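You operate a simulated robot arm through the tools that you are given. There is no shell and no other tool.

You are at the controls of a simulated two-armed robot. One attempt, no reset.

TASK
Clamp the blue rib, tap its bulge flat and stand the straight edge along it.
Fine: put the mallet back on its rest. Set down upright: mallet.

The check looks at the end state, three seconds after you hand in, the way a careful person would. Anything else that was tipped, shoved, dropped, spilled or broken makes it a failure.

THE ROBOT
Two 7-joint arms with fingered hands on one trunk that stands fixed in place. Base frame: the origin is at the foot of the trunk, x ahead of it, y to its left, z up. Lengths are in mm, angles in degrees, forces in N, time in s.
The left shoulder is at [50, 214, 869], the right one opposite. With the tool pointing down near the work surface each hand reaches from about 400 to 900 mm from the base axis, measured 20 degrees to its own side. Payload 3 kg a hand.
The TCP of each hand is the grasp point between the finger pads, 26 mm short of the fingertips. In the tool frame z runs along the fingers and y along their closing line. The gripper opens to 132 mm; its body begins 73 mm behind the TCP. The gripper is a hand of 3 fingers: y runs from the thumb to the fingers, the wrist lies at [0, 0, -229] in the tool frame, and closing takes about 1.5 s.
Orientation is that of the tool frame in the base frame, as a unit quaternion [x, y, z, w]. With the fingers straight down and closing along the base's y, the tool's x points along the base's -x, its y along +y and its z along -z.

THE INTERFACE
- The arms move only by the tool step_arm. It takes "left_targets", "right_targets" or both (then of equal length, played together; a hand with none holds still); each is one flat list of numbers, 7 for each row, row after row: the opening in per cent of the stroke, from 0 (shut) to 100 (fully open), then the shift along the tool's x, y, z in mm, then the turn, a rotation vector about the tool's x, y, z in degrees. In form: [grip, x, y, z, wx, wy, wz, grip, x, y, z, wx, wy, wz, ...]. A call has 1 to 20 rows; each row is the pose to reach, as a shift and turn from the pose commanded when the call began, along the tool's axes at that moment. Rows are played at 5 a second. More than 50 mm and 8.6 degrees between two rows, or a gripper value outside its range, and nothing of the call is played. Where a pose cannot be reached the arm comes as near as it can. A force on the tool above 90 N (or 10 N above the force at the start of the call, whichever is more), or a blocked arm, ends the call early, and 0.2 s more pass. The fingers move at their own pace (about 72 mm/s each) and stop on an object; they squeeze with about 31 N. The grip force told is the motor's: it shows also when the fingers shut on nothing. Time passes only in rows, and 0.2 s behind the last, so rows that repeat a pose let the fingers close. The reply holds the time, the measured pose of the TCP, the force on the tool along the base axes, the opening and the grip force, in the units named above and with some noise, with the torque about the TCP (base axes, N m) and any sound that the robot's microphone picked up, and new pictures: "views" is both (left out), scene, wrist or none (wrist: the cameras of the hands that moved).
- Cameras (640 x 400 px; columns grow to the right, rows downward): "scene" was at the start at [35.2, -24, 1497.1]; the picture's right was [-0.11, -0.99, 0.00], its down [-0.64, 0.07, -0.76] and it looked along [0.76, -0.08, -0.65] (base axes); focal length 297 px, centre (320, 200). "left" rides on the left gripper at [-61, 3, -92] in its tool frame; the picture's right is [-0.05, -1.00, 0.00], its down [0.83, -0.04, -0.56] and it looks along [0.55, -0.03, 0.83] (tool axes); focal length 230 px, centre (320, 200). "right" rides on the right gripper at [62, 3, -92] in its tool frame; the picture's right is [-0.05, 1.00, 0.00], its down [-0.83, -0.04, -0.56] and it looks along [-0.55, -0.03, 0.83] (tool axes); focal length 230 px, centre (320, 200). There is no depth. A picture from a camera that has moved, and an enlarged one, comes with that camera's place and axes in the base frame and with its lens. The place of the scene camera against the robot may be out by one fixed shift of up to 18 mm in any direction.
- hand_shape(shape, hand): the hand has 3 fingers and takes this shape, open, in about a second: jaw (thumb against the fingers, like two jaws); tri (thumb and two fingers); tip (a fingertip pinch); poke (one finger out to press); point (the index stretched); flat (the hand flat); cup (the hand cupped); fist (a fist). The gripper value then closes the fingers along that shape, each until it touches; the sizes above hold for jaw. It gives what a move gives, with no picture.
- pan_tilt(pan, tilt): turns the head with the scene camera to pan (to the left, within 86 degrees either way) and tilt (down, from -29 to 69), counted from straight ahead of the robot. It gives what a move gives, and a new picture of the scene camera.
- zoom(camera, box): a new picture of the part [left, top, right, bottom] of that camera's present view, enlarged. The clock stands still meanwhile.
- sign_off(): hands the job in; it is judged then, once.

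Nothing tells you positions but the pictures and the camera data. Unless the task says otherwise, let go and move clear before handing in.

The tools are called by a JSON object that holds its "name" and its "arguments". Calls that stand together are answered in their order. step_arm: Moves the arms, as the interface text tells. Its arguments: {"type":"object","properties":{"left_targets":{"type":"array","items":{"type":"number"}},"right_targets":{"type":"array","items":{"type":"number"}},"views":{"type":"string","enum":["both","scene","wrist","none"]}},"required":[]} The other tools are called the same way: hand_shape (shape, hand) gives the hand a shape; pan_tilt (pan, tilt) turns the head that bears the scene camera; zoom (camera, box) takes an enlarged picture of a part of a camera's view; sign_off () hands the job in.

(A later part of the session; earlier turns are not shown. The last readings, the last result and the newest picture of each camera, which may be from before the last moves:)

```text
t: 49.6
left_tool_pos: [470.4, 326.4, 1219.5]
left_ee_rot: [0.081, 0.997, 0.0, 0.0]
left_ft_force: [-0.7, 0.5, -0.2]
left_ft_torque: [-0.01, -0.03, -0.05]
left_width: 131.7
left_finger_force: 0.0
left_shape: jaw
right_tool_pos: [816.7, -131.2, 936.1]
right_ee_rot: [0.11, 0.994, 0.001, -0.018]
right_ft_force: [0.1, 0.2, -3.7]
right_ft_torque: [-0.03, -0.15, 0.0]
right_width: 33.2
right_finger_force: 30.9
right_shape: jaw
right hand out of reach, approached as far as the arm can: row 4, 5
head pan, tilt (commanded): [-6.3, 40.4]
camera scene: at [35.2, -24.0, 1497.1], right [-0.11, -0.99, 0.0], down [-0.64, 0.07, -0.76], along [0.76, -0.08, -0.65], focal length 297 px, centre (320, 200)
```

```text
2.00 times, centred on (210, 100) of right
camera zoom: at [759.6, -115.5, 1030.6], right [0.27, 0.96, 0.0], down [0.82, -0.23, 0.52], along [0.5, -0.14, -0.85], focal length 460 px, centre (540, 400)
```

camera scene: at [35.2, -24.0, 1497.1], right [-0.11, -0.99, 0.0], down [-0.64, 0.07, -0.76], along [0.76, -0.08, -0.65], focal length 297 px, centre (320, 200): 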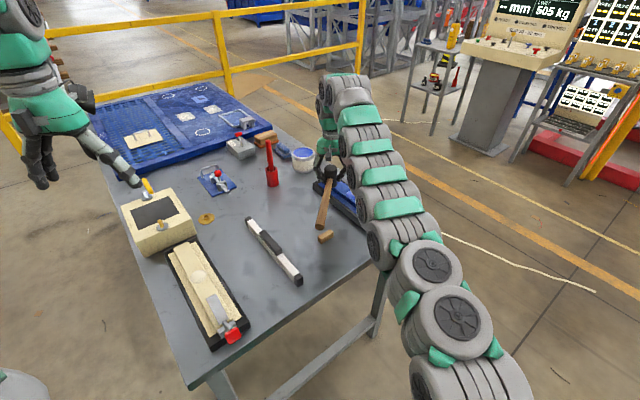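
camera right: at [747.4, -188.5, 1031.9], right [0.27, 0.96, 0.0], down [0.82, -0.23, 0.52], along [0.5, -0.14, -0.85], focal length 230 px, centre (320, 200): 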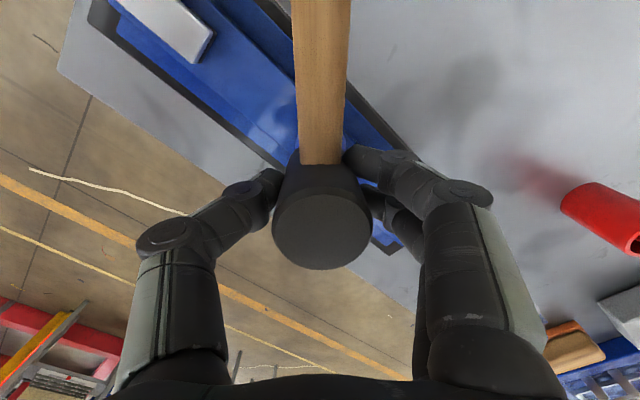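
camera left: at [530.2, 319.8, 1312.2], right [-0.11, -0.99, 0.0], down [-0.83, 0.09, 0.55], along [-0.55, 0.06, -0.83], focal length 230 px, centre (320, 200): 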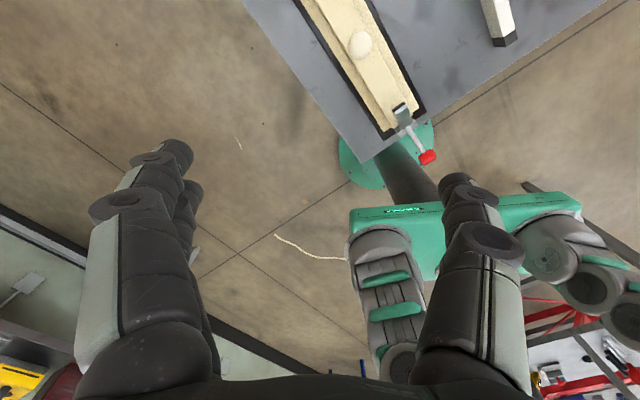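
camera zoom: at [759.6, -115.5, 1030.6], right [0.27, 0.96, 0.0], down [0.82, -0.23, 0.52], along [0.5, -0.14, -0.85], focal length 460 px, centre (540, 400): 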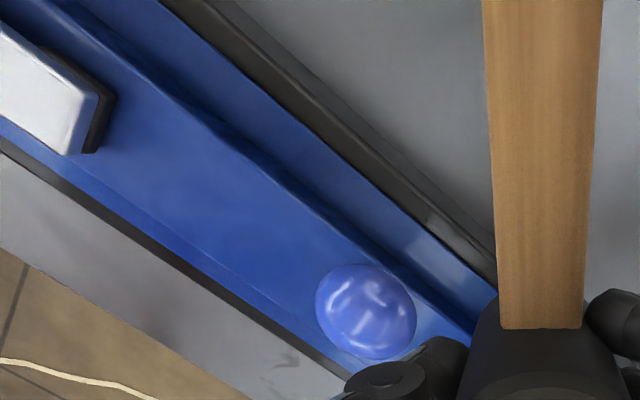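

The bulge is still there, so the quick taps were too shallow. I'll go back over it and give one deeper tap.

{"name": "step_arm", "arguments": {"right_targets": [0, -1, -25, 0, 0, 0, 0, 0, -2, -50, 0, 0, 0, 0, 0, -3.7, -73.7, 0, 0, 0, 0, 0, -3.7, -73.7, 0, 0, 0, 0, 0, -3.7, -73.7, 0, 0, 0, 0, 0, -3.7, -73.7, 40, 0, 0, 0, 0, -3.7, -73.7, 40, 0, 0, 0, 0, -3.7, -73.7, 10, 0, 0, 0], "views": "scene"}}

{"name": "zoom", "arguments": {"camera": "scene", "box": [300, 150, 400, 230]}}

```text
t: 51.5
left_tool_pos: [469.3, 326.4, 1219.2]
left_ee_rot: [0.082, 0.997, 0.0, 0.0]
left_ft_force: [0.9, -0.6, 0.5]
left_ft_torque: [0.0, 0.02, 0.01]
left_width: 131.6
left_finger_force: 0.0
left_shape: jaw
right_tool_pos: [805.0, -203.4, 926.4]
right_ee_rot: [0.109, 0.994, 0.002, -0.02]
right_ft_force: [-0.6, 0.4, -3.9]
right_ft_torque: [-0.02, -0.12, -0.04]
right_width: 32.9
right_finger_force: 31.0
right_shape: jaw
head pan, tilt (commanded): [-6.3, 40.4]
camera scene: at [35.3, -24.0, 1497.1], right [-0.11, -0.99, 0.0], down [-0.64, 0.07, -0.76], along [0.76, -0.08, -0.65], focal length 297 px, centre (320, 200)
```

scene: 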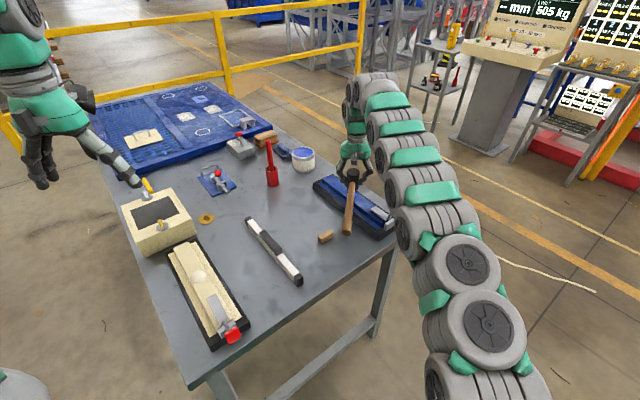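

```text
5.00 times, centred on (350, 190) of scene
camera zoom: at [35.3, -24.0, 1497.1], right [-0.11, -0.99, 0.0], down [-0.64, 0.07, -0.76], along [0.76, -0.08, -0.65], focal length 1486 px, centre (170, 250)
```

zoom: 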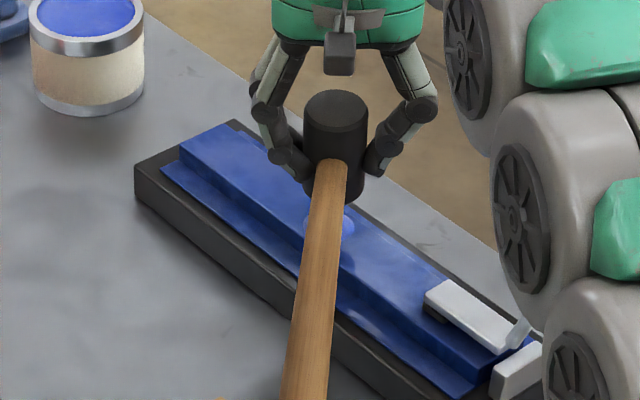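

The bulge looks smaller. I'll move the mallet aside briefly to inspect it.

{"name": "step_arm", "arguments": {"right_targets": [0, 0, 20, -10, 0, 0, 0, 0, 0, 40, -10, 0, 0, 0, 0, 0, 62, -10, 0, 0, 0, 0, 0, 62, -10, 0, 0, 0], "views": "none"}}

{"name": "zoom", "arguments": {"camera": "scene", "box": [310, 160, 390, 230]}}

{"name": "zoom", "arguments": {"camera": "right", "box": [100, 0, 320, 200]}}

```text
t: 52.5
left_tool_pos: [469.6, 326.2, 1220.5]
left_ee_rot: [0.081, 0.997, 0.001, 0.0]
left_ft_force: [-0.1, 0.6, 0.0]
left_ft_torque: [0.0, 0.01, 0.03]
left_width: 132.0
left_finger_force: 0.1
left_shape: jaw
right_tool_pos: [817.2, -143.7, 936.6]
right_ee_rot: [0.11, 0.994, 0.001, -0.019]
right_ft_force: [-1.0, 0.8, -3.8]
right_ft_torque: [-0.04, -0.16, 0.01]
right_width: 33.0
right_finger_force: 30.6
right_shape: jaw
head pan, tilt (commanded): [-6.3, 40.4]
```

```text
5.71 times, centred on (350, 195) of scene
camera zoom: at [35.3, -24.0, 1497.1], right [-0.11, -0.99, 0.0], down [-0.64, 0.07, -0.76], along [0.76, -0.08, -0.65], focal length 1698 px, centre (149, 229)
```

zoom: 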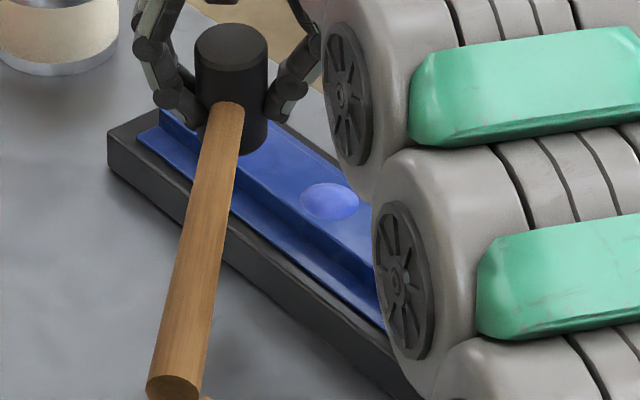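

```text
2.00 times, centred on (210, 100) of right
camera zoom: at [760.8, -128.4, 1030.8], right [0.27, 0.96, 0.0], down [0.82, -0.23, 0.52], along [0.5, -0.14, -0.85], focal length 460 px, centre (540, 400)
```

zoom: 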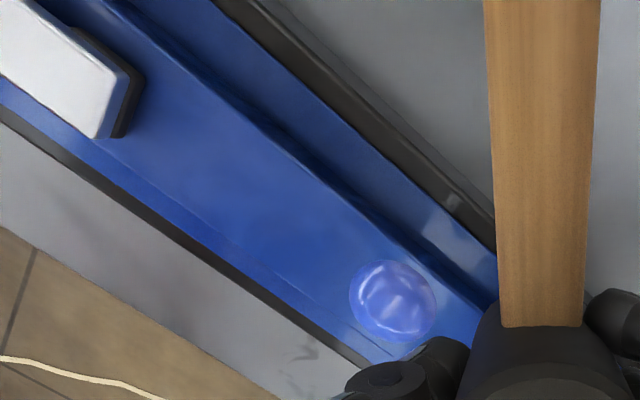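

It is noticeably flatter but still shows as a low dome. I'll tap again, slightly deeper.

{"name": "step_arm", "arguments": {"right_targets": [0, 0, -20, 0, 0, 0, 0, 0, 0, -40, 0, 0, 0, 0, 0, 0, -62, 0, 0, 0, 0, 0, 0, -62, 0, 0, 0, 0, 0, 0, -62, 0, 0, 0, 0, 0, 0, -62, 43, 0, 0, 0, 0, 0, -62, 43, 0, 0, 0, 0, 0, -62, 15, 0, 0, 0, 0, 0, -62, 0, 0, 0, 0, 0, 0, -62, 43, 0, 0, 0, 0, 0, -62, 43, 0, 0, 0, 0, 0, -62, 10, 0, 0, 0], "views": "scene"}}

{"name": "zoom", "arguments": {"camera": "scene", "box": [300, 150, 400, 230]}}

```text
t: 55.0
left_tool_pos: [469.5, 326.7, 1218.8]
left_ee_rot: [0.081, 0.997, 0.0, -0.001]
left_ft_force: [0.4, 0.4, 0.4]
left_ft_torque: [-0.01, 0.02, 0.01]
left_width: 132.1
left_finger_force: 0.0
left_shape: jaw
right_tool_pos: [804.6, -203.2, 926.3]
right_ee_rot: [0.11, 0.994, 0.001, -0.019]
right_ft_force: [-0.3, -0.2, -4.7]
right_ft_torque: [-0.03, -0.18, 0.0]
right_width: 32.6
right_finger_force: 31.1
right_shape: jaw
head pan, tilt (commanded): [-6.3, 40.4]
camera scene: at [35.3, -24.0, 1497.1], right [-0.11, -0.99, 0.0], down [-0.64, 0.07, -0.76], along [0.76, -0.08, -0.65], focal length 297 px, centre (320, 200)
```

scene: 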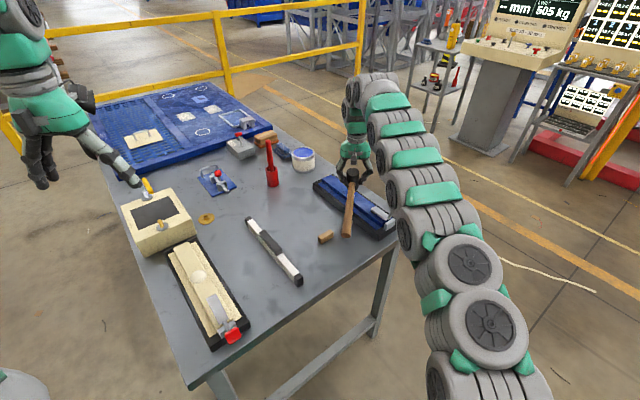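

```text
5.00 times, centred on (350, 190) of scene
camera zoom: at [35.3, -24.0, 1497.1], right [-0.11, -0.99, 0.0], down [-0.64, 0.07, -0.76], along [0.76, -0.08, -0.65], focal length 1486 px, centre (170, 250)
```

zoom: 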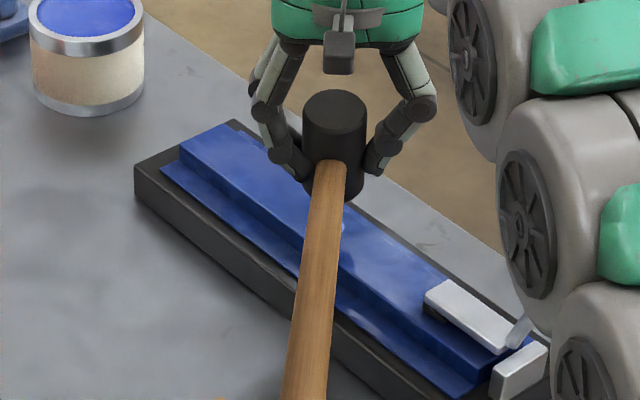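

The bulge seems almost gone. Checking again from the side.

{"name": "step_arm", "arguments": {"right_targets": [0, 0, 20, -10, 0, 0, 0, 0, 0, 40, -10, 0, 0, 0, 0, 0, 62, -10, 0, 0, 0, 0, 0, 62, -10, 0, 0, 0], "views": "none"}}

{"name": "zoom", "arguments": {"camera": "scene", "box": [310, 160, 390, 230]}}

{"name": "zoom", "arguments": {"camera": "right", "box": [100, 0, 320, 200]}}

```text
t: 56.0
left_tool_pos: [470.5, 326.2, 1219.4]
left_ee_rot: [0.08, 0.997, 0.0, 0.0]
left_ft_force: [-0.1, -0.5, -0.1]
left_ft_torque: [-0.01, 0.01, -0.02]
left_width: 132.1
left_finger_force: 0.1
left_shape: jaw
right_tool_pos: [819.0, -143.0, 935.5]
right_ee_rot: [0.111, 0.994, 0.003, -0.017]
right_ft_force: [-0.3, 0.1, -3.4]
right_ft_torque: [-0.03, -0.13, 0.0]
right_width: 32.6
right_finger_force: 31.1
right_shape: jaw
head pan, tilt (commanded): [-6.3, 40.4]
```

```text
5.71 times, centred on (350, 195) of scene
camera zoom: at [35.3, -24.0, 1497.1], right [-0.11, -0.99, 0.0], down [-0.64, 0.07, -0.76], along [0.76, -0.08, -0.65], focal length 1698 px, centre (149, 229)
```

zoom: 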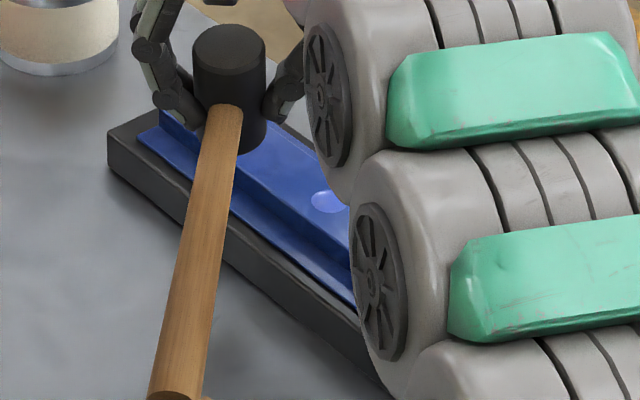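

```text
2.00 times, centred on (210, 100) of right
camera zoom: at [761.7, -127.7, 1029.6], right [0.27, 0.96, 0.0], down [0.82, -0.23, 0.53], along [0.51, -0.14, -0.85], focal length 460 px, centre (540, 400)
```

zoom: 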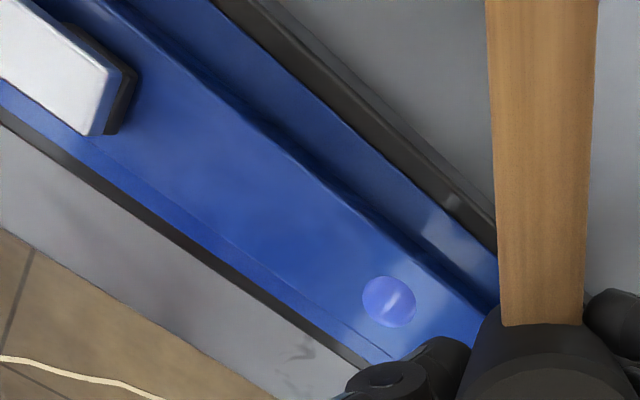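

The dome has shrunk to a small remaining cap (about 3 mm high). A couple more taps, slightly deeper, should bring it flush.

{"name": "step_arm", "arguments": {"right_targets": [0, 0, -20, 0, 0, 0, 0, 0, 0, -40, 0, 0, 0, 0, 0, 0, -62, 0, 0, 0, 0, 0, 0, -62, 0, 0, 0, 0, 0, 0, -62, 0, 0, 0, 0, 0, 0, -62, 46, 0, 0, 0, 0, 0, -62, 46, 0, 0, 0, 0, 0, -62, 15, 0, 0, 0, 0, 0, -62, 0, 0, 0, 0, 0, 0, -62, 46, 0, 0, 0, 0, 0, -62, 46, 0, 0, 0, 0, 0, -62, 10, 0, 0, 0], "views": "scene"}}

{"name": "step_arm", "arguments": {"right_targets": [0, 0, 20, -10, 0, 0, 0, 0, 0, 40, -10, 0, 0, 0, 0, 0, 62, -10, 0, 0, 0, 0, 0, 62, -10, 0, 0, 0], "views": "none"}}

{"name": "zoom", "arguments": {"camera": "scene", "box": [310, 160, 390, 230]}}

{"name": "zoom", "arguments": {"camera": "right", "box": [100, 0, 320, 200]}}

```text
t: 58.6
left_tool_pos: [469.7, 325.9, 1220.0]
left_ee_rot: [0.081, 0.997, -0.001, 0.0]
left_ft_force: [0.0, 0.1, 0.1]
left_ft_torque: [-0.03, -0.01, -0.04]
left_width: 132.0
left_finger_force: 0.0
left_shape: jaw
right_tool_pos: [804.6, -202.9, 924.3]
right_ee_rot: [0.11, 0.994, 0.002, -0.019]
right_ft_force: [0.3, 0.4, -4.4]
right_ft_torque: [-0.08, -0.18, 0.01]
right_width: 32.5
right_finger_force: 31.1
right_shape: jaw
head pan, tilt (commanded): [-6.3, 40.4]
camera scene: at [35.3, -24.0, 1497.1], right [-0.11, -0.99, 0.0], down [-0.64, 0.07, -0.76], along [0.76, -0.08, -0.65], focal length 297 px, centre (320, 200)
```

scene: 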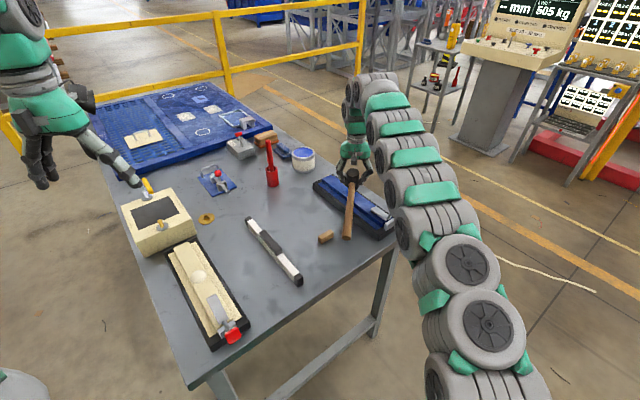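

```text
t: 59.6
left_tool_pos: [469.7, 326.4, 1220.1]
left_ee_rot: [0.081, 0.997, 0.0, 0.0]
left_ft_force: [0.7, -1.0, 0.3]
left_ft_torque: [-0.01, 0.0, -0.02]
left_width: 131.9
left_finger_force: 0.1
left_shape: jaw
right_tool_pos: [817.8, -143.6, 936.1]
right_ee_rot: [0.111, 0.994, 0.0, -0.018]
right_ft_force: [-0.3, 0.7, -4.3]
right_ft_torque: [-0.02, -0.11, -0.04]
right_width: 32.6
right_finger_force: 30.5
right_shape: jaw
head pan, tilt (commanded): [-6.3, 40.4]
```

```text
5.71 times, centred on (350, 195) of scene
camera zoom: at [35.3, -23.9, 1497.1], right [-0.11, -0.99, 0.0], down [-0.64, 0.07, -0.76], along [0.76, -0.08, -0.65], focal length 1698 px, centre (149, 229)
```

zoom: 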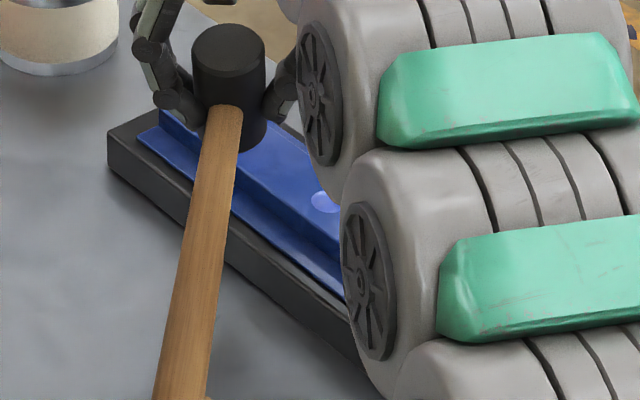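

```text
2.00 times, centred on (210, 100) of right
camera zoom: at [761.4, -127.6, 1030.1], right [0.27, 0.96, 0.0], down [0.82, -0.23, 0.53], along [0.51, -0.14, -0.85], focal length 460 px, centre (540, 400)
```

zoom: 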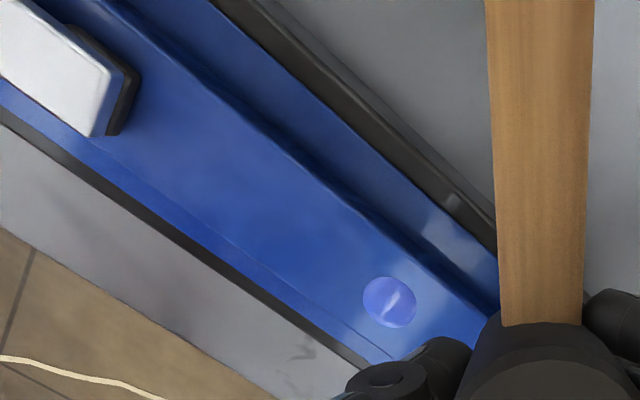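

There was no change from the last two taps, so I'll press down slowly to measure where the head makes contact now.

{"name": "step_arm", "arguments": {"right_targets": [0, 0, -20, 0, 0, 0, 0, 0, 0, -40, 0, 0, 0, 0, 0, 0, -62, 0, 0, 0, 0, 0, 0, -62, 15, 0, 0, 0, 0, 0, -62, 30, 0, 0, 0, 0, 0, -62, 36, 0, 0, 0, 0, 0, -62, 40, 0, 0, 0, 0, 0, -62, 40, 0, 0, 0], "views": "none"}}

{"name": "step_arm", "arguments": {"right_targets": [0, 0, 0, 2, 0, 0, 0, 0, 0, 0, 4, 0, 0, 0, 0, 0, 0, 4, 0, 0, 0], "views": "both"}}

{"name": "zoom", "arguments": {"camera": "scene", "box": [300, 150, 400, 230]}}

```text
t: 61.5
left_tool_pos: [468.8, 327.5, 1219.9]
left_ee_rot: [0.081, 0.997, -0.001, 0.0]
left_ft_force: [0.2, -0.5, 0.1]
left_ft_torque: [0.01, -0.04, 0.02]
left_width: 132.1
left_finger_force: 0.0
left_shape: jaw
right_tool_pos: [804.7, -204.1, 896.3]
right_ee_rot: [0.11, 0.994, 0.002, -0.018]
right_ft_force: [1.0, 0.2, 3.2]
right_ft_torque: [-0.03, -0.14, 0.05]
right_width: 32.3
right_finger_force: 30.7
right_shape: jaw
head pan, tilt (commanded): [-6.3, 40.4]
```

```text
t: 62.2
left_tool_pos: [469.3, 325.8, 1219.8]
left_ee_rot: [0.081, 0.997, 0.0, -0.001]
left_ft_force: [-0.3, 0.0, 0.4]
left_ft_torque: [0.01, 0.04, -0.01]
left_width: 131.9
left_finger_force: 0.1
left_shape: jaw
right_tool_pos: [804.0, -204.4, 893.4]
right_ee_rot: [0.111, 0.994, 0.002, -0.017]
right_ft_force: [6.8, -2.3, 28.5]
right_ft_torque: [-0.02, -0.23, 0.0]
right_width: 33.2
right_finger_force: 31.0
right_shape: jaw
head pan, tilt (commanded): [-6.3, 40.4]
camera scene: at [34.9, -23.9, 1497.1], right [-0.11, -0.99, 0.0], down [-0.64, 0.07, -0.76], along [0.76, -0.08, -0.65], focal length 297 px, centre (320, 200)
camera right: at [746.3, -188.6, 987.8], right [0.27, 0.96, 0.0], down [0.82, -0.23, 0.53], along [0.51, -0.14, -0.85], focal length 230 px, centre (320, 200)
```

scene: 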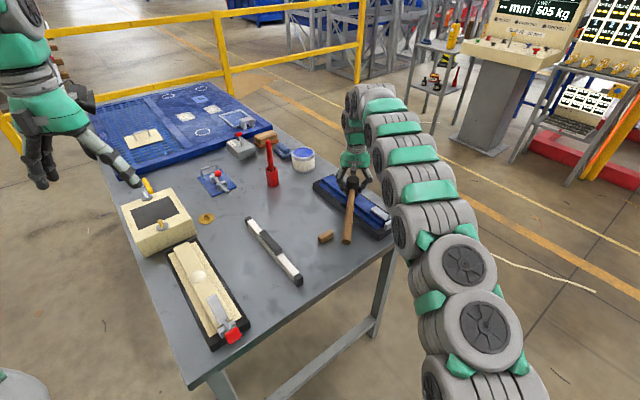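
right: 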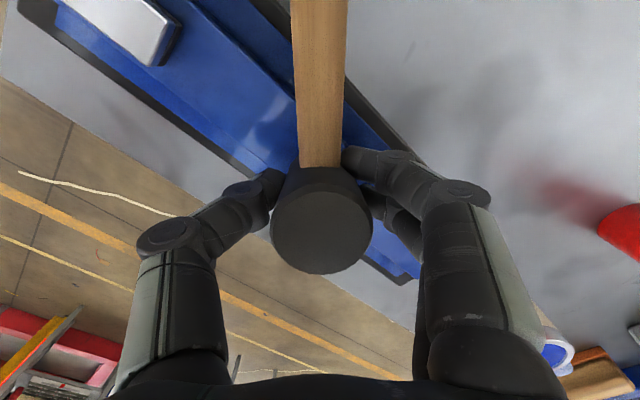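

```text
5.00 times, centred on (350, 190) of scene
camera zoom: at [34.9, -23.9, 1497.1], right [-0.11, -0.99, 0.0], down [-0.64, 0.07, -0.76], along [0.76, -0.08, -0.65], focal length 1486 px, centre (170, 250)
```

zoom: 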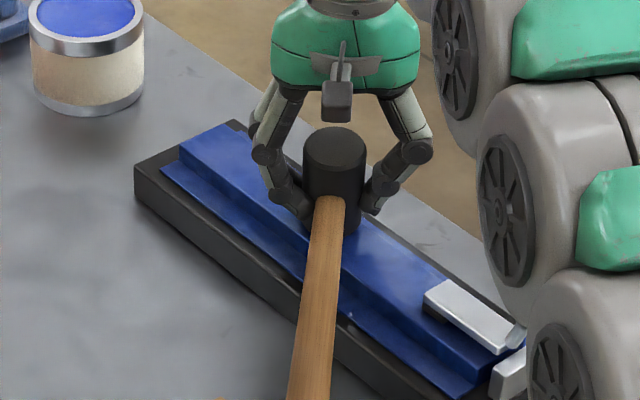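

Contact is now at z≈896, about 12 mm lower than at first, so only a few mm of bulge remain. The last taps had little speed at contact. I'll make a faster tap that passes through the contact height at full speed.

{"name": "step_arm", "arguments": {"right_targets": [0, 0, 0, -18, 0, 0, 0, 0, 0, 0, -34, 0, 0, 0, 0, 0, 0, -34, 0, 0, 0, 0, 0, 0, 10, 0, 0, 0, 0, 0, 0, -20, 0, 0, 0, 0, 0, 0, -34, 0, 0, 0, 0, 0, 0, 10, 0, 0, 0, 0, 0, 0, -20, 0, 0, 0, 0, 0, 0, -34, 0, 0, 0], "views": "none"}}

{"name": "step_arm", "arguments": {"right_targets": [0, 0, 20, -10, 0, 0, 0, 0, 0, 40, -10, 0, 0, 0, 0, 0, 62, -10, 0, 0, 0, 0, 0, 62, -10, 0, 0, 0], "views": "scene"}}

{"name": "zoom", "arguments": {"camera": "right", "box": [100, 0, 320, 200]}}

```text
t: 64.2
left_tool_pos: [470.0, 326.7, 1220.5]
left_ee_rot: [0.081, 0.997, 0.0, 0.0]
left_ft_force: [-0.2, -0.2, 0.4]
left_ft_torque: [-0.03, 0.01, 0.02]
left_width: 132.1
left_finger_force: 0.0
left_shape: jaw
right_tool_pos: [804.6, -204.4, 925.6]
right_ee_rot: [0.111, 0.994, 0.001, -0.019]
right_ft_force: [-0.2, -0.3, -3.8]
right_ft_torque: [-0.08, -0.15, -0.02]
right_width: 32.4
right_finger_force: 31.3
right_shape: jaw
head pan, tilt (commanded): [-6.3, 40.4]
```

```text
t: 65.2
left_tool_pos: [470.1, 327.3, 1219.2]
left_ee_rot: [0.081, 0.997, 0.0, 0.0]
left_ft_force: [0.1, -0.5, 0.0]
left_ft_torque: [-0.01, -0.05, -0.01]
left_width: 131.9
left_finger_force: 0.1
left_shape: jaw
right_tool_pos: [818.2, -143.5, 935.5]
right_ee_rot: [0.111, 0.994, 0.0, -0.019]
right_ft_force: [-0.3, 0.2, -3.2]
right_ft_torque: [-0.01, -0.14, -0.03]
right_width: 32.4
right_finger_force: 30.9
right_shape: jaw
head pan, tilt (commanded): [-6.3, 40.4]
camera scene: at [35.3, -24.0, 1497.1], right [-0.11, -0.99, 0.0], down [-0.64, 0.07, -0.76], along [0.76, -0.08, -0.65], focal length 297 px, centre (320, 200)
```

scene: 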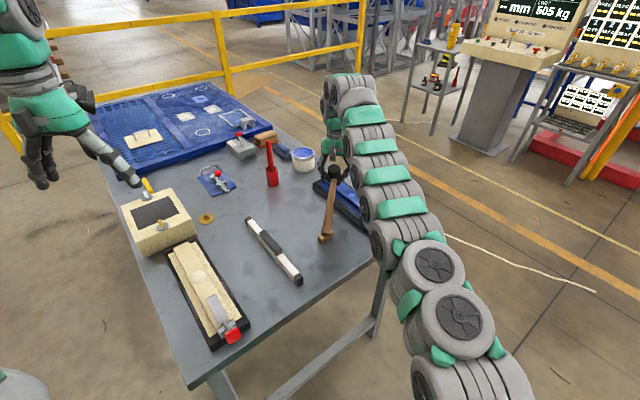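

```text
2.00 times, centred on (210, 100) of right
camera zoom: at [761.1, -128.6, 1029.9], right [0.27, 0.96, 0.0], down [0.82, -0.23, 0.52], along [0.5, -0.14, -0.85], focal length 460 px, centre (540, 400)
```

zoom: 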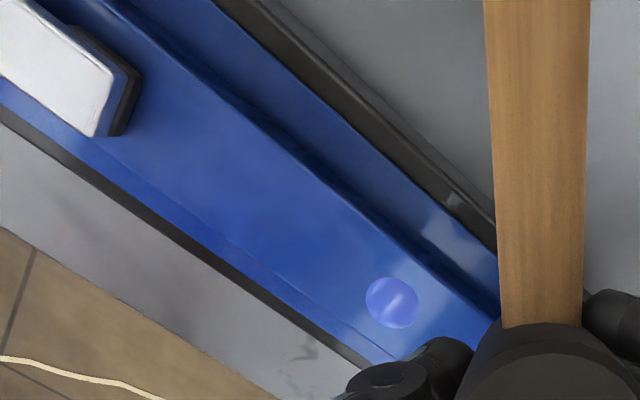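

The cap looks the same size. To judge whether it is actually flat, I'll touch the head lightly on the plain rib surface beside it and compare contact heights.

{"name": "step_arm", "arguments": {"right_targets": [0, 11, -33, 0, 0, 0, 0, 0, 22, -66, 0, 0, 0, 0, 0, 33.7, -99.1, 0, 0, 0, 0, 0, 33.7, -99.1, 15, 0, 0, 0, 0, 33.7, -99.1, 30, 0, 0, 0, 0, 33.7, -99.1, 36, 0, 0, 0, 0, 33.7, -99.1, 39, 0, 0, 0, 0, 33.7, -99.1, 39, 0, 0, 0], "views": "scene"}}

{"name": "zoom", "arguments": {"camera": "scene", "box": [310, 150, 410, 230]}}

```text
t: 67.0
left_tool_pos: [469.6, 326.4, 1219.1]
left_ee_rot: [0.081, 0.997, 0.0, 0.0]
left_ft_force: [-0.3, -0.2, 0.1]
left_ft_torque: [0.01, -0.03, 0.02]
left_width: 131.9
left_finger_force: 0.1
left_shape: jaw
right_tool_pos: [762.3, -232.2, 899.1]
right_ee_rot: [0.11, 0.994, 0.001, -0.018]
right_ft_force: [-0.7, -0.5, -4.0]
right_ft_torque: [-0.03, -0.14, 0.0]
right_width: 32.5
right_finger_force: 31.2
right_shape: jaw
head pan, tilt (commanded): [-6.3, 40.4]
camera scene: at [35.3, -24.0, 1497.1], right [-0.11, -0.99, 0.0], down [-0.64, 0.07, -0.76], along [0.76, -0.08, -0.65], focal length 297 px, centre (320, 200)
```

scene: 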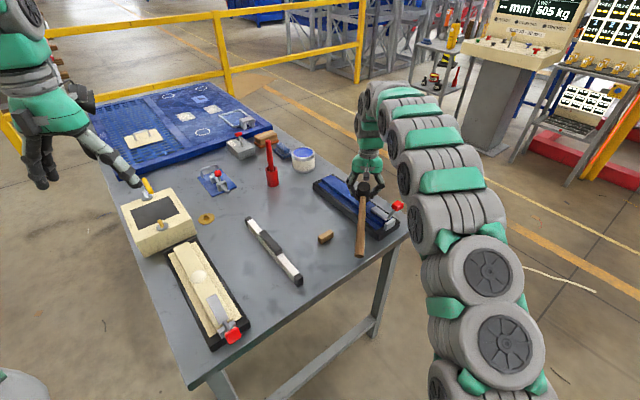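

```text
5.00 times, centred on (360, 190) of scene
camera zoom: at [35.3, -24.0, 1497.1], right [-0.11, -0.99, 0.0], down [-0.64, 0.07, -0.76], along [0.76, -0.08, -0.65], focal length 1486 px, centre (120, 250)
```

zoom: 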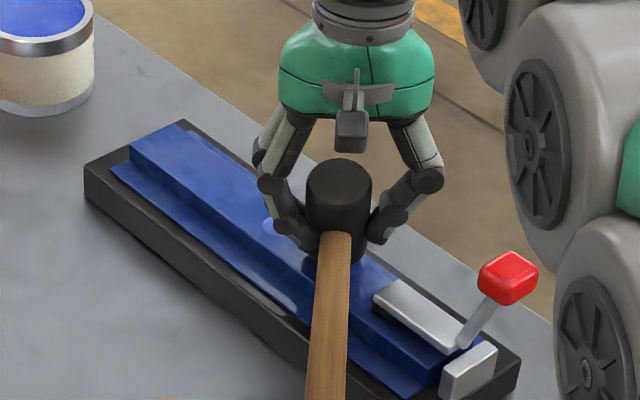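

{"name": "step_arm", "arguments": {"right_targets": [0, 0, 0, 2.5, 0, 0, 0, 0, 0, 0, 2.5, 0, 0, 0], "views": "none"}}

{"name": "step_arm", "arguments": {"right_targets": [0, 0, 0, 1.5, 0, 0, 0, 0, 0, 0, 1.5, 0, 0, 0], "views": "none"}}

{"name": "step_arm", "arguments": {"right_targets": [0, 0, 0, 1.5, 0, 0, 0, 0, 0, 0, 1.5, 0, 0, 0], "views": "none"}}

{"name": "step_arm", "arguments": {"right_targets": [0, 0, 0, 1.5, 0, 0, 0, 0, 0, 0, 1.5, 0, 0, 0], "views": "scene"}}

```text
t: 67.7
left_tool_pos: [469.3, 327.9, 1219.7]
left_ee_rot: [0.081, 0.997, 0.001, -0.001]
left_ft_force: [0.3, 0.0, -0.3]
left_ft_torque: [0.0, 0.02, -0.04]
left_width: 131.8
left_finger_force: 0.1
left_shape: jaw
right_tool_pos: [763.7, -231.9, 896.8]
right_ee_rot: [0.11, 0.994, 0.001, -0.018]
right_ft_force: [-0.7, -0.7, -2.8]
right_ft_torque: [-0.05, -0.11, 0.0]
right_width: 32.7
right_finger_force: 31.1
right_shape: jaw
head pan, tilt (commanded): [-6.3, 40.4]
```

```text
t: 68.2
left_tool_pos: [469.0, 326.8, 1219.7]
left_ee_rot: [0.081, 0.997, 0.0, -0.001]
left_ft_force: [-0.1, -0.7, 0.1]
left_ft_torque: [0.02, 0.0, -0.03]
left_width: 132.0
left_finger_force: 0.1
left_shape: jaw
right_tool_pos: [762.2, -233.4, 895.3]
right_ee_rot: [0.111, 0.994, 0.001, -0.018]
right_ft_force: [1.8, 0.0, 9.6]
right_ft_torque: [0.0, -0.15, 0.01]
right_width: 32.3
right_finger_force: 31.0
right_shape: jaw
head pan, tilt (commanded): [-6.3, 40.4]
```

```text
t: 68.8
left_tool_pos: [470.0, 326.8, 1220.8]
left_ee_rot: [0.081, 0.997, 0.0, -0.001]
left_ft_force: [-0.1, -0.4, 0.4]
left_ft_torque: [-0.01, 0.02, -0.02]
left_width: 132.0
left_finger_force: 0.1
left_shape: jaw
right_tool_pos: [763.1, -231.9, 894.6]
right_ee_rot: [0.11, 0.994, 0.002, -0.016]
right_ft_force: [2.9, -1.1, 25.4]
right_ft_torque: [-0.06, -0.13, 0.02]
right_width: 33.0
right_finger_force: 31.4
right_shape: jaw
head pan, tilt (commanded): [-6.3, 40.4]
```

```text
t: 69.5
left_tool_pos: [468.6, 326.1, 1219.7]
left_ee_rot: [0.081, 0.997, 0.0, 0.0]
left_ft_force: [0.6, 0.0, -0.8]
left_ft_torque: [0.0, -0.02, -0.02]
left_width: 131.9
left_finger_force: 0.1
left_shape: jaw
right_tool_pos: [762.9, -232.0, 892.8]
right_ee_rot: [0.11, 0.994, 0.002, -0.016]
right_ft_force: [5.6, -2.9, 38.0]
right_ft_torque: [-0.1, -0.17, -0.01]
right_width: 34.2
right_finger_force: 31.1
right_shape: jaw
head pan, tilt (commanded): [-6.3, 40.4]
camera scene: at [34.7, -23.8, 1497.1], right [-0.11, -0.99, 0.0], down [-0.64, 0.07, -0.76], along [0.76, -0.08, -0.65], focal length 297 px, centre (320, 200)
```

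scene: 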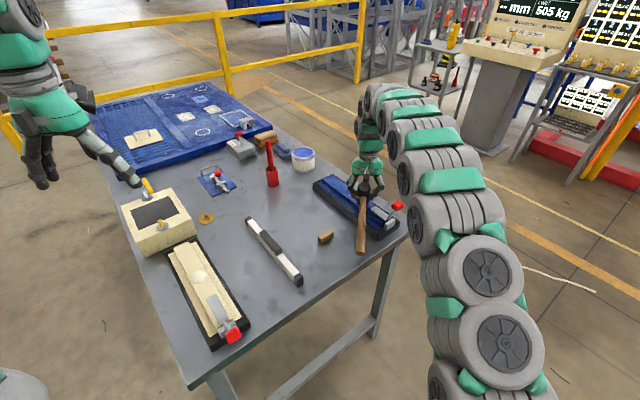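

The plain rib contact (z≈896.6) is within about half a millimetre of the contact on the bulge, so it is almost flush. I'll give it one more firm tap on the spot and look for any further change.

{"name": "step_arm", "arguments": {"right_targets": [0, 0, 0, -16, 0, 0, 0, 0, 0, 0, -33, 0, 0, 0, 0, -17, 18, -33, 0, 0, 0, 0, -34.4, 36.4, -33, 0, 0, 0, 0, -34.4, 36.4, -33, 0, 0, 0, 0, -34.4, 36.4, 4, 0, 0, 0, 0, -34.4, 36.4, 4, 0, 0, 0], "views": "none"}}

{"name": "step_arm", "arguments": {"right_targets": [0, 0, 0, -20, 0, 0, 0, 0, 0, 0, -45, 0, 0, 0, 0, 0, 20, -48, 0, 0, 0, 0, 0, 40, -48, 0, 0, 0, 0, 0, 62, -48, 0, 0, 0, 0, 0, 62, -48, 0, 0, 0], "views": "scene"}}

{"name": "zoom", "arguments": {"camera": "right", "box": [100, 0, 320, 200]}}

{"name": "zoom", "arguments": {"camera": "scene", "box": [310, 160, 390, 230]}}

```text
t: 71.0
left_tool_pos: [469.4, 327.2, 1220.0]
left_ee_rot: [0.081, 0.997, 0.0, 0.0]
left_ft_force: [-0.5, -0.4, 0.6]
left_ft_torque: [0.0, 0.04, 0.03]
left_width: 132.1
left_finger_force: 0.1
left_shape: jaw
right_tool_pos: [805.0, -204.4, 890.1]
right_ee_rot: [0.112, 0.994, 0.001, -0.014]
right_ft_force: [8.7, -3.4, 44.5]
right_ft_torque: [-0.1, -0.21, 0.04]
right_width: 35.2
right_finger_force: 30.9
right_shape: jaw
head pan, tilt (commanded): [-6.3, 40.4]
```

```text
t: 72.5
left_tool_pos: [470.5, 326.8, 1220.3]
left_ee_rot: [0.082, 0.997, 0.0, 0.0]
left_ft_force: [-0.5, -0.9, 0.1]
left_ft_torque: [-0.02, 0.02, -0.01]
left_width: 131.9
left_finger_force: 0.0
left_shape: jaw
right_tool_pos: [819.7, -145.4, 932.2]
right_ee_rot: [0.111, 0.994, 0.001, -0.018]
right_ft_force: [-0.2, -0.8, -3.9]
right_ft_torque: [-0.01, -0.11, 0.03]
right_width: 32.4
right_finger_force: 30.8
right_shape: jaw
head pan, tilt (commanded): [-6.3, 40.4]
camera scene: at [35.3, -24.0, 1497.1], right [-0.11, -0.99, 0.0], down [-0.64, 0.07, -0.76], along [0.76, -0.08, -0.65], focal length 297 px, centre (320, 200)
```

scene: 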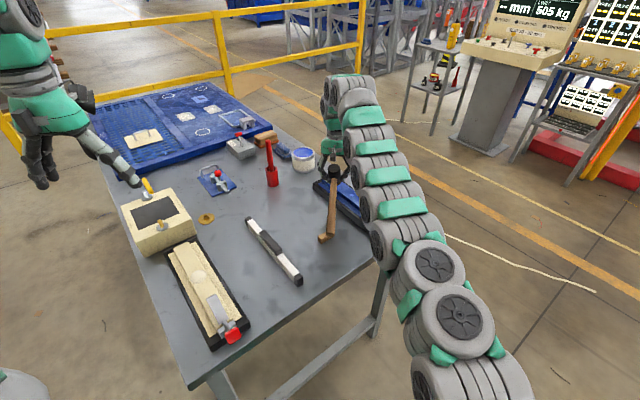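

```text
2.00 times, centred on (210, 100) of right
camera zoom: at [761.7, -129.1, 1027.8], right [0.27, 0.96, 0.0], down [0.82, -0.23, 0.52], along [0.5, -0.14, -0.85], focal length 460 px, centre (540, 400)
```

zoom: 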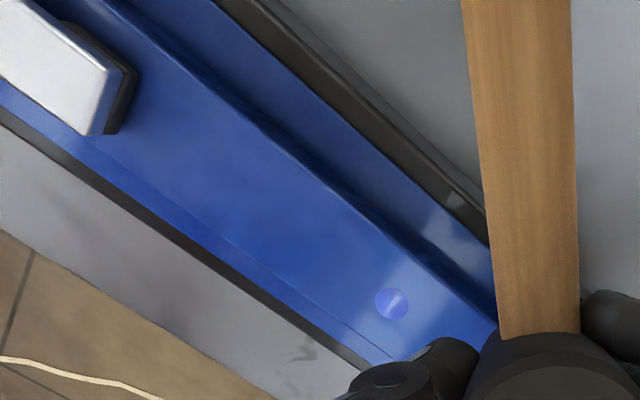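

```text
5.71 times, centred on (350, 195) of scene
camera zoom: at [35.3, -24.0, 1497.1], right [-0.11, -0.99, 0.0], down [-0.64, 0.07, -0.76], along [0.76, -0.08, -0.65], focal length 1698 px, centre (149, 229)
```

zoom: 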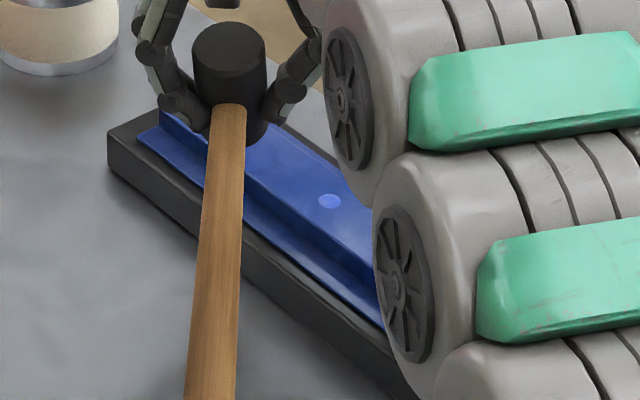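

That firm tap shrank it further, to about 14 mm across. I'll give one more of the same, slightly deeper.

{"name": "step_arm", "arguments": {"right_targets": [0, 0, -20, 0, 0, 0, 0, 0, 0, -40, 0, 0, 0, 0, 0, 0, -62, 0, 0, 0, 0, 0, 0, -62, 5, 0, 0, 0, 0, 0, -62, 5, 0, 0, 0, 0, 0, -62, 51, 0, 0, 0, 0, 0, -62, 51, 0, 0, 0], "views": "none"}}

{"name": "step_arm", "arguments": {"right_targets": [0, 0, 0, -20, 0, 0, 0, 0, 0, 0, -45, 0, 0, 0, 0, 0, 20, -48, 0, 0, 0, 0, 0, 40, -48, 0, 0, 0, 0, 0, 62, -48, 0, 0, 0, 0, 0, 62, -48, 0, 0, 0], "views": "scene"}}

{"name": "zoom", "arguments": {"camera": "right", "box": [100, 0, 320, 200]}}

{"name": "zoom", "arguments": {"camera": "scene", "box": [310, 160, 390, 230]}}

```text
t: 74.0
left_tool_pos: [468.9, 326.6, 1220.6]
left_ee_rot: [0.081, 0.997, 0.0, 0.0]
left_ft_force: [0.3, 0.5, 0.2]
left_ft_torque: [0.02, -0.03, -0.03]
left_width: 131.9
left_finger_force: 0.0
left_shape: jaw
right_tool_pos: [805.0, -206.1, 887.8]
right_ee_rot: [0.111, 0.994, 0.001, -0.013]
right_ft_force: [13.6, -7.3, 50.9]
right_ft_torque: [-0.06, -0.47, -0.04]
right_width: 35.1
right_finger_force: 31.4
right_shape: jaw
head pan, tilt (commanded): [-6.3, 40.4]
```

```text
t: 75.5
left_tool_pos: [470.1, 326.5, 1220.4]
left_ee_rot: [0.081, 0.997, 0.0, 0.0]
left_ft_force: [-0.1, -0.1, 0.6]
left_ft_torque: [-0.03, 0.03, -0.01]
left_width: 131.9
left_finger_force: 0.1
left_shape: jaw
right_tool_pos: [818.9, -145.6, 931.2]
right_ee_rot: [0.11, 0.994, 0.001, -0.019]
right_ft_force: [-0.8, 0.9, -3.3]
right_ft_torque: [-0.03, -0.14, -0.01]
right_width: 31.0
right_finger_force: 31.5
right_shape: jaw
head pan, tilt (commanded): [-6.3, 40.4]
camera scene: at [35.3, -24.0, 1497.1], right [-0.11, -0.99, 0.0], down [-0.64, 0.07, -0.76], along [0.76, -0.08, -0.65], focal length 297 px, centre (320, 200)
```

scene: 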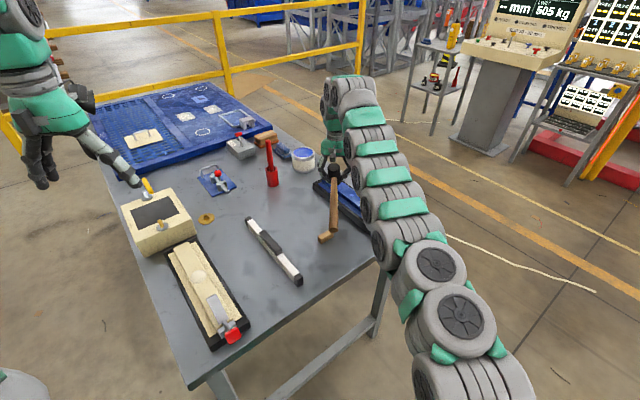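

```text
2.00 times, centred on (210, 100) of right
camera zoom: at [762.0, -128.8, 1025.6], right [0.27, 0.96, 0.0], down [0.82, -0.23, 0.52], along [0.5, -0.14, -0.85], focal length 460 px, centre (540, 400)
```

zoom: 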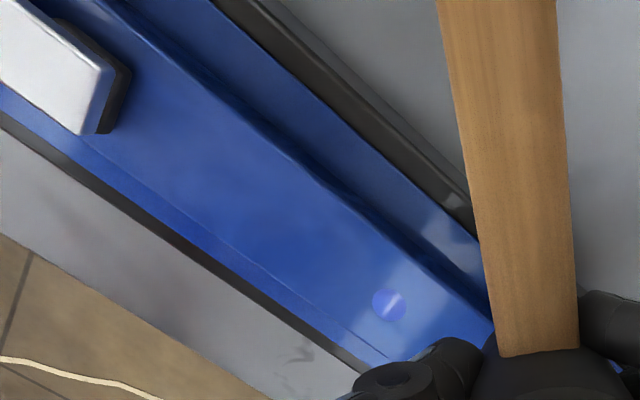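

```text
5.71 times, centred on (350, 195) of scene
camera zoom: at [35.3, -24.0, 1497.1], right [-0.11, -0.99, 0.0], down [-0.64, 0.07, -0.76], along [0.76, -0.08, -0.65], focal length 1698 px, centre (149, 229)
```

zoom: 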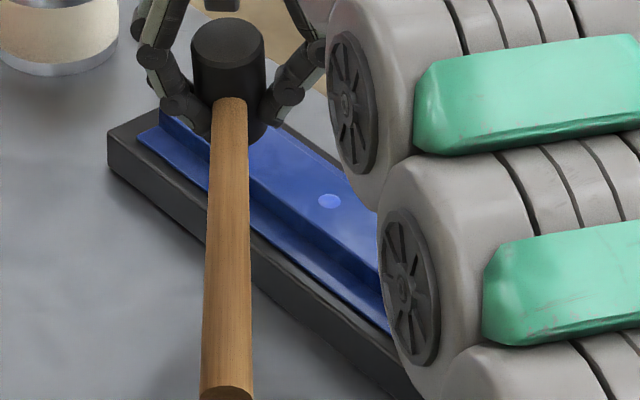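

The dome is down to a trace (under about 1 mm), but the mallet has drooped about 8° in the grip, so its face isn't quite level. I'll level the hand by 5°, shift slightly forward, and give one more firm tap to finish flush.

{"name": "step_arm", "arguments": {"right_targets": [0, 0, -20, 0, 0, 1, 0, 0, -2, -40, 0, 0, 3, 0, 0, -5, -62, 0, 0, 5, 0, 0, -5, -62, 5, 0, 5, 0, 0, -5, -62, 5, 0, 5, 0, 0, -5, -62, 50, 0, 5, 0, 0, -5, -62, 50, 0, 5, 0], "views": "none"}}

{"name": "step_arm", "arguments": {"right_targets": [0, 0, 0, -20, 0, 0, 0, 0, 0, 0, -45, 0, 0, 0, 0, 0, 20, -48, 0, 0, 0, 0, 0, 40, -48, 0, 0, 0, 0, 0, 55, -48, 0, 0, 0, 0, 0, 55, -48, 0, 0, 0], "views": "scene"}}

{"name": "zoom", "arguments": {"camera": "right", "box": [100, 0, 320, 200]}}

{"name": "zoom", "arguments": {"camera": "scene", "box": [310, 160, 390, 230]}}

```text
t: 77.0
left_tool_pos: [469.5, 326.9, 1219.9]
left_ee_rot: [0.081, 0.997, -0.001, 0.001]
left_ft_force: [0.4, 0.7, 0.8]
left_ft_torque: [0.0, -0.03, -0.02]
left_width: 132.1
left_finger_force: 0.0
left_shape: jaw
right_tool_pos: [807.3, -204.6, 886.1]
right_ee_rot: [0.11, 0.992, 0.007, -0.059]
right_ft_force: [-31.1, 3.2, 67.9]
right_ft_torque: [-0.05, 0.4, 0.03]
right_width: 36.2
right_finger_force: 31.3
right_shape: jaw
right hand out of reach, approached as far as the arm can: row 2, 3, 4, 5
head pan, tilt (commanded): [-6.3, 40.4]
```

```text
t: 78.5
left_tool_pos: [469.3, 325.0, 1219.5]
left_ee_rot: [0.081, 0.997, 0.0, 0.0]
left_ft_force: [-0.1, -0.6, 0.2]
left_ft_torque: [-0.01, 0.01, -0.03]
left_width: 131.8
left_finger_force: 0.1
left_shape: jaw
right_tool_pos: [797.9, -160.6, 915.5]
right_ee_rot: [0.111, 0.992, 0.007, -0.061]
right_ft_force: [-0.5, 0.0, -3.3]
right_ft_torque: [0.0, -0.12, 0.01]
right_width: 30.4
right_finger_force: 31.1
right_shape: jaw
right hand out of reach, approached as far as the arm can: row 1, 2, 3, 4, 5, 6
head pan, tilt (commanded): [-6.3, 40.4]
camera scene: at [35.2, -24.0, 1497.1], right [-0.11, -0.99, 0.0], down [-0.64, 0.07, -0.76], along [0.76, -0.08, -0.65], focal length 297 px, centre (320, 200)
```

scene: 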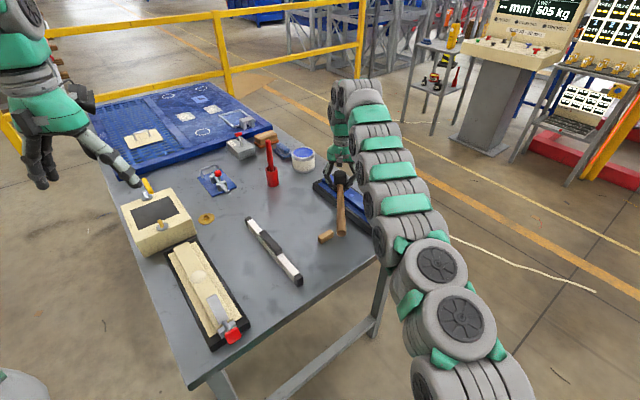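

```text
2.00 times, centred on (210, 100) of right
camera zoom: at [749.0, -147.1, 1014.9], right [0.27, 0.96, -0.01], down [0.86, -0.24, 0.45], along [0.43, -0.13, -0.89], focal length 460 px, centre (540, 400)
```

zoom: 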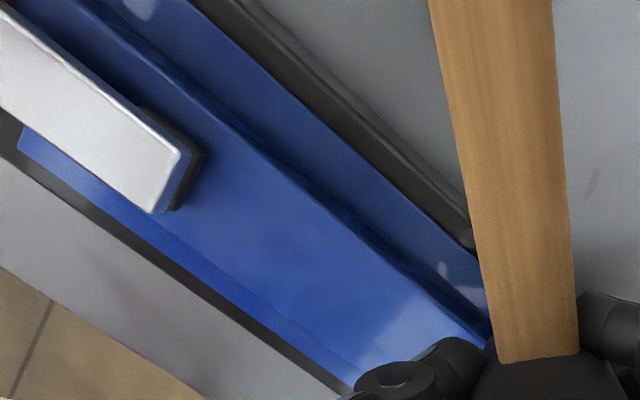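

```text
5.71 times, centred on (350, 195) of scene
camera zoom: at [35.2, -24.0, 1497.1], right [-0.11, -0.99, 0.0], down [-0.64, 0.07, -0.76], along [0.76, -0.08, -0.65], focal length 1698 px, centre (149, 229)
```

zoom: 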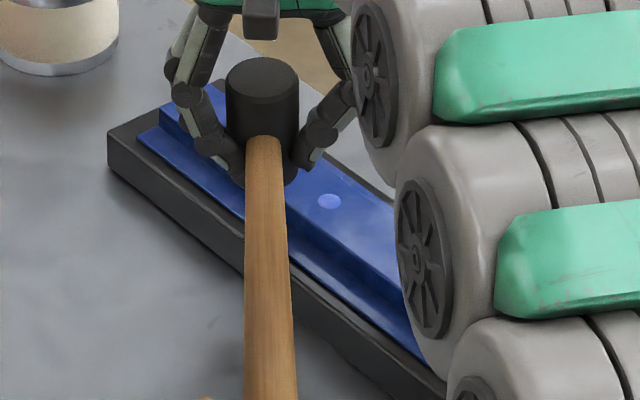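

{"name": "zoom", "arguments": {"camera": "scene", "box": [340, 180, 370, 205]}}

{"name": "zoom", "arguments": {"camera": "scene", "box": [180, 260, 220, 290]}}

```text
16.00 times, centred on (355, 192) of scene
camera zoom: at [35.2, -24.0, 1497.1], right [-0.11, -0.99, 0.0], down [-0.64, 0.07, -0.76], along [0.76, -0.08, -0.65], focal length 4755 px, centre (-240, 320)
```

zoom: 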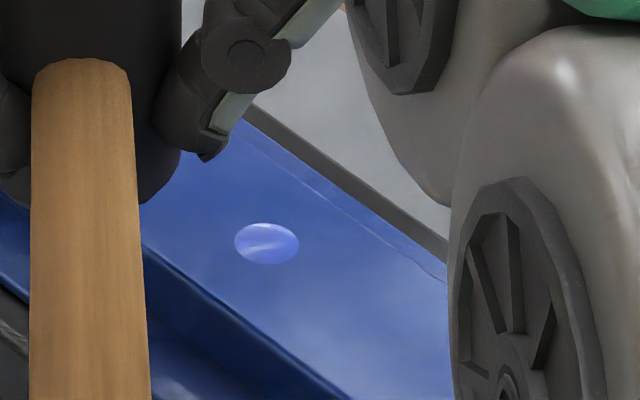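

```text
13.33 times, centred on (200, 275) of scene
camera zoom: at [35.2, -24.0, 1497.1], right [-0.11, -0.99, 0.0], down [-0.64, 0.07, -0.76], along [0.76, -0.08, -0.65], focal length 3962 px, centre (1920, -800)
```

zoom: 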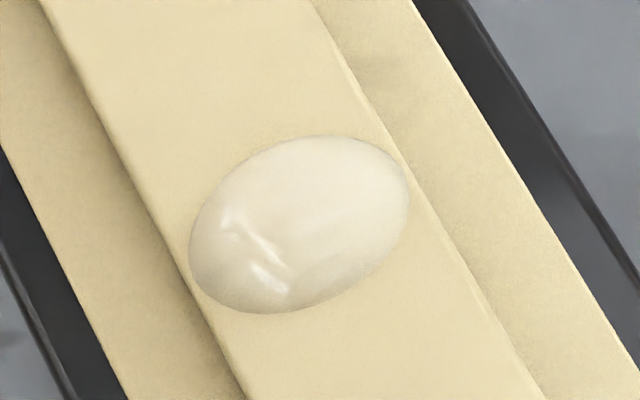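

The remaining mark looks flat: its ellipse matches a flat disc in perspective, and two further firm taps didn't change it. Now I'll return the mallet to its rest, starting with how it sits in the hand.

{"name": "zoom", "arguments": {"camera": "scene", "box": [310, 150, 390, 250]}}

{"name": "zoom", "arguments": {"camera": "right", "box": [160, 0, 480, 300]}}

```text
4.00 times, centred on (350, 200) of scene
camera zoom: at [35.2, -24.0, 1497.1], right [-0.11, -0.99, 0.0], down [-0.64, 0.07, -0.76], along [0.76, -0.08, -0.65], focal length 1189 px, centre (200, 200)
```

zoom: 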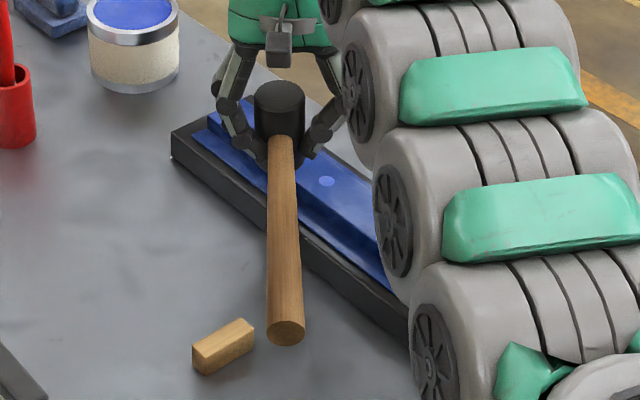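

```text
1.33 times, centred on (320, 150) of right
camera zoom: at [749.0, -147.1, 1014.9], right [0.27, 0.96, -0.01], down [0.86, -0.24, 0.45], along [0.43, -0.13, -0.89], focal length 307 px, centre (320, 267)
```

zoom: 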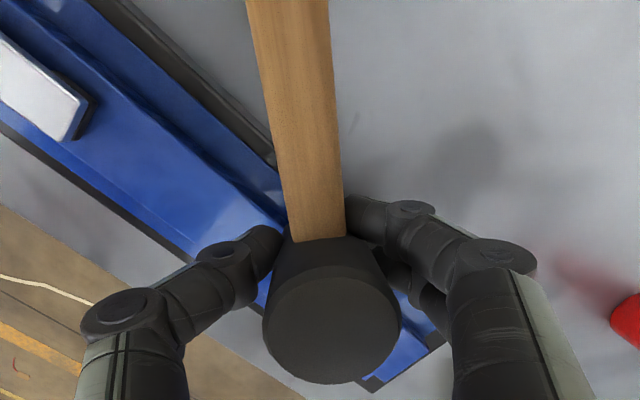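

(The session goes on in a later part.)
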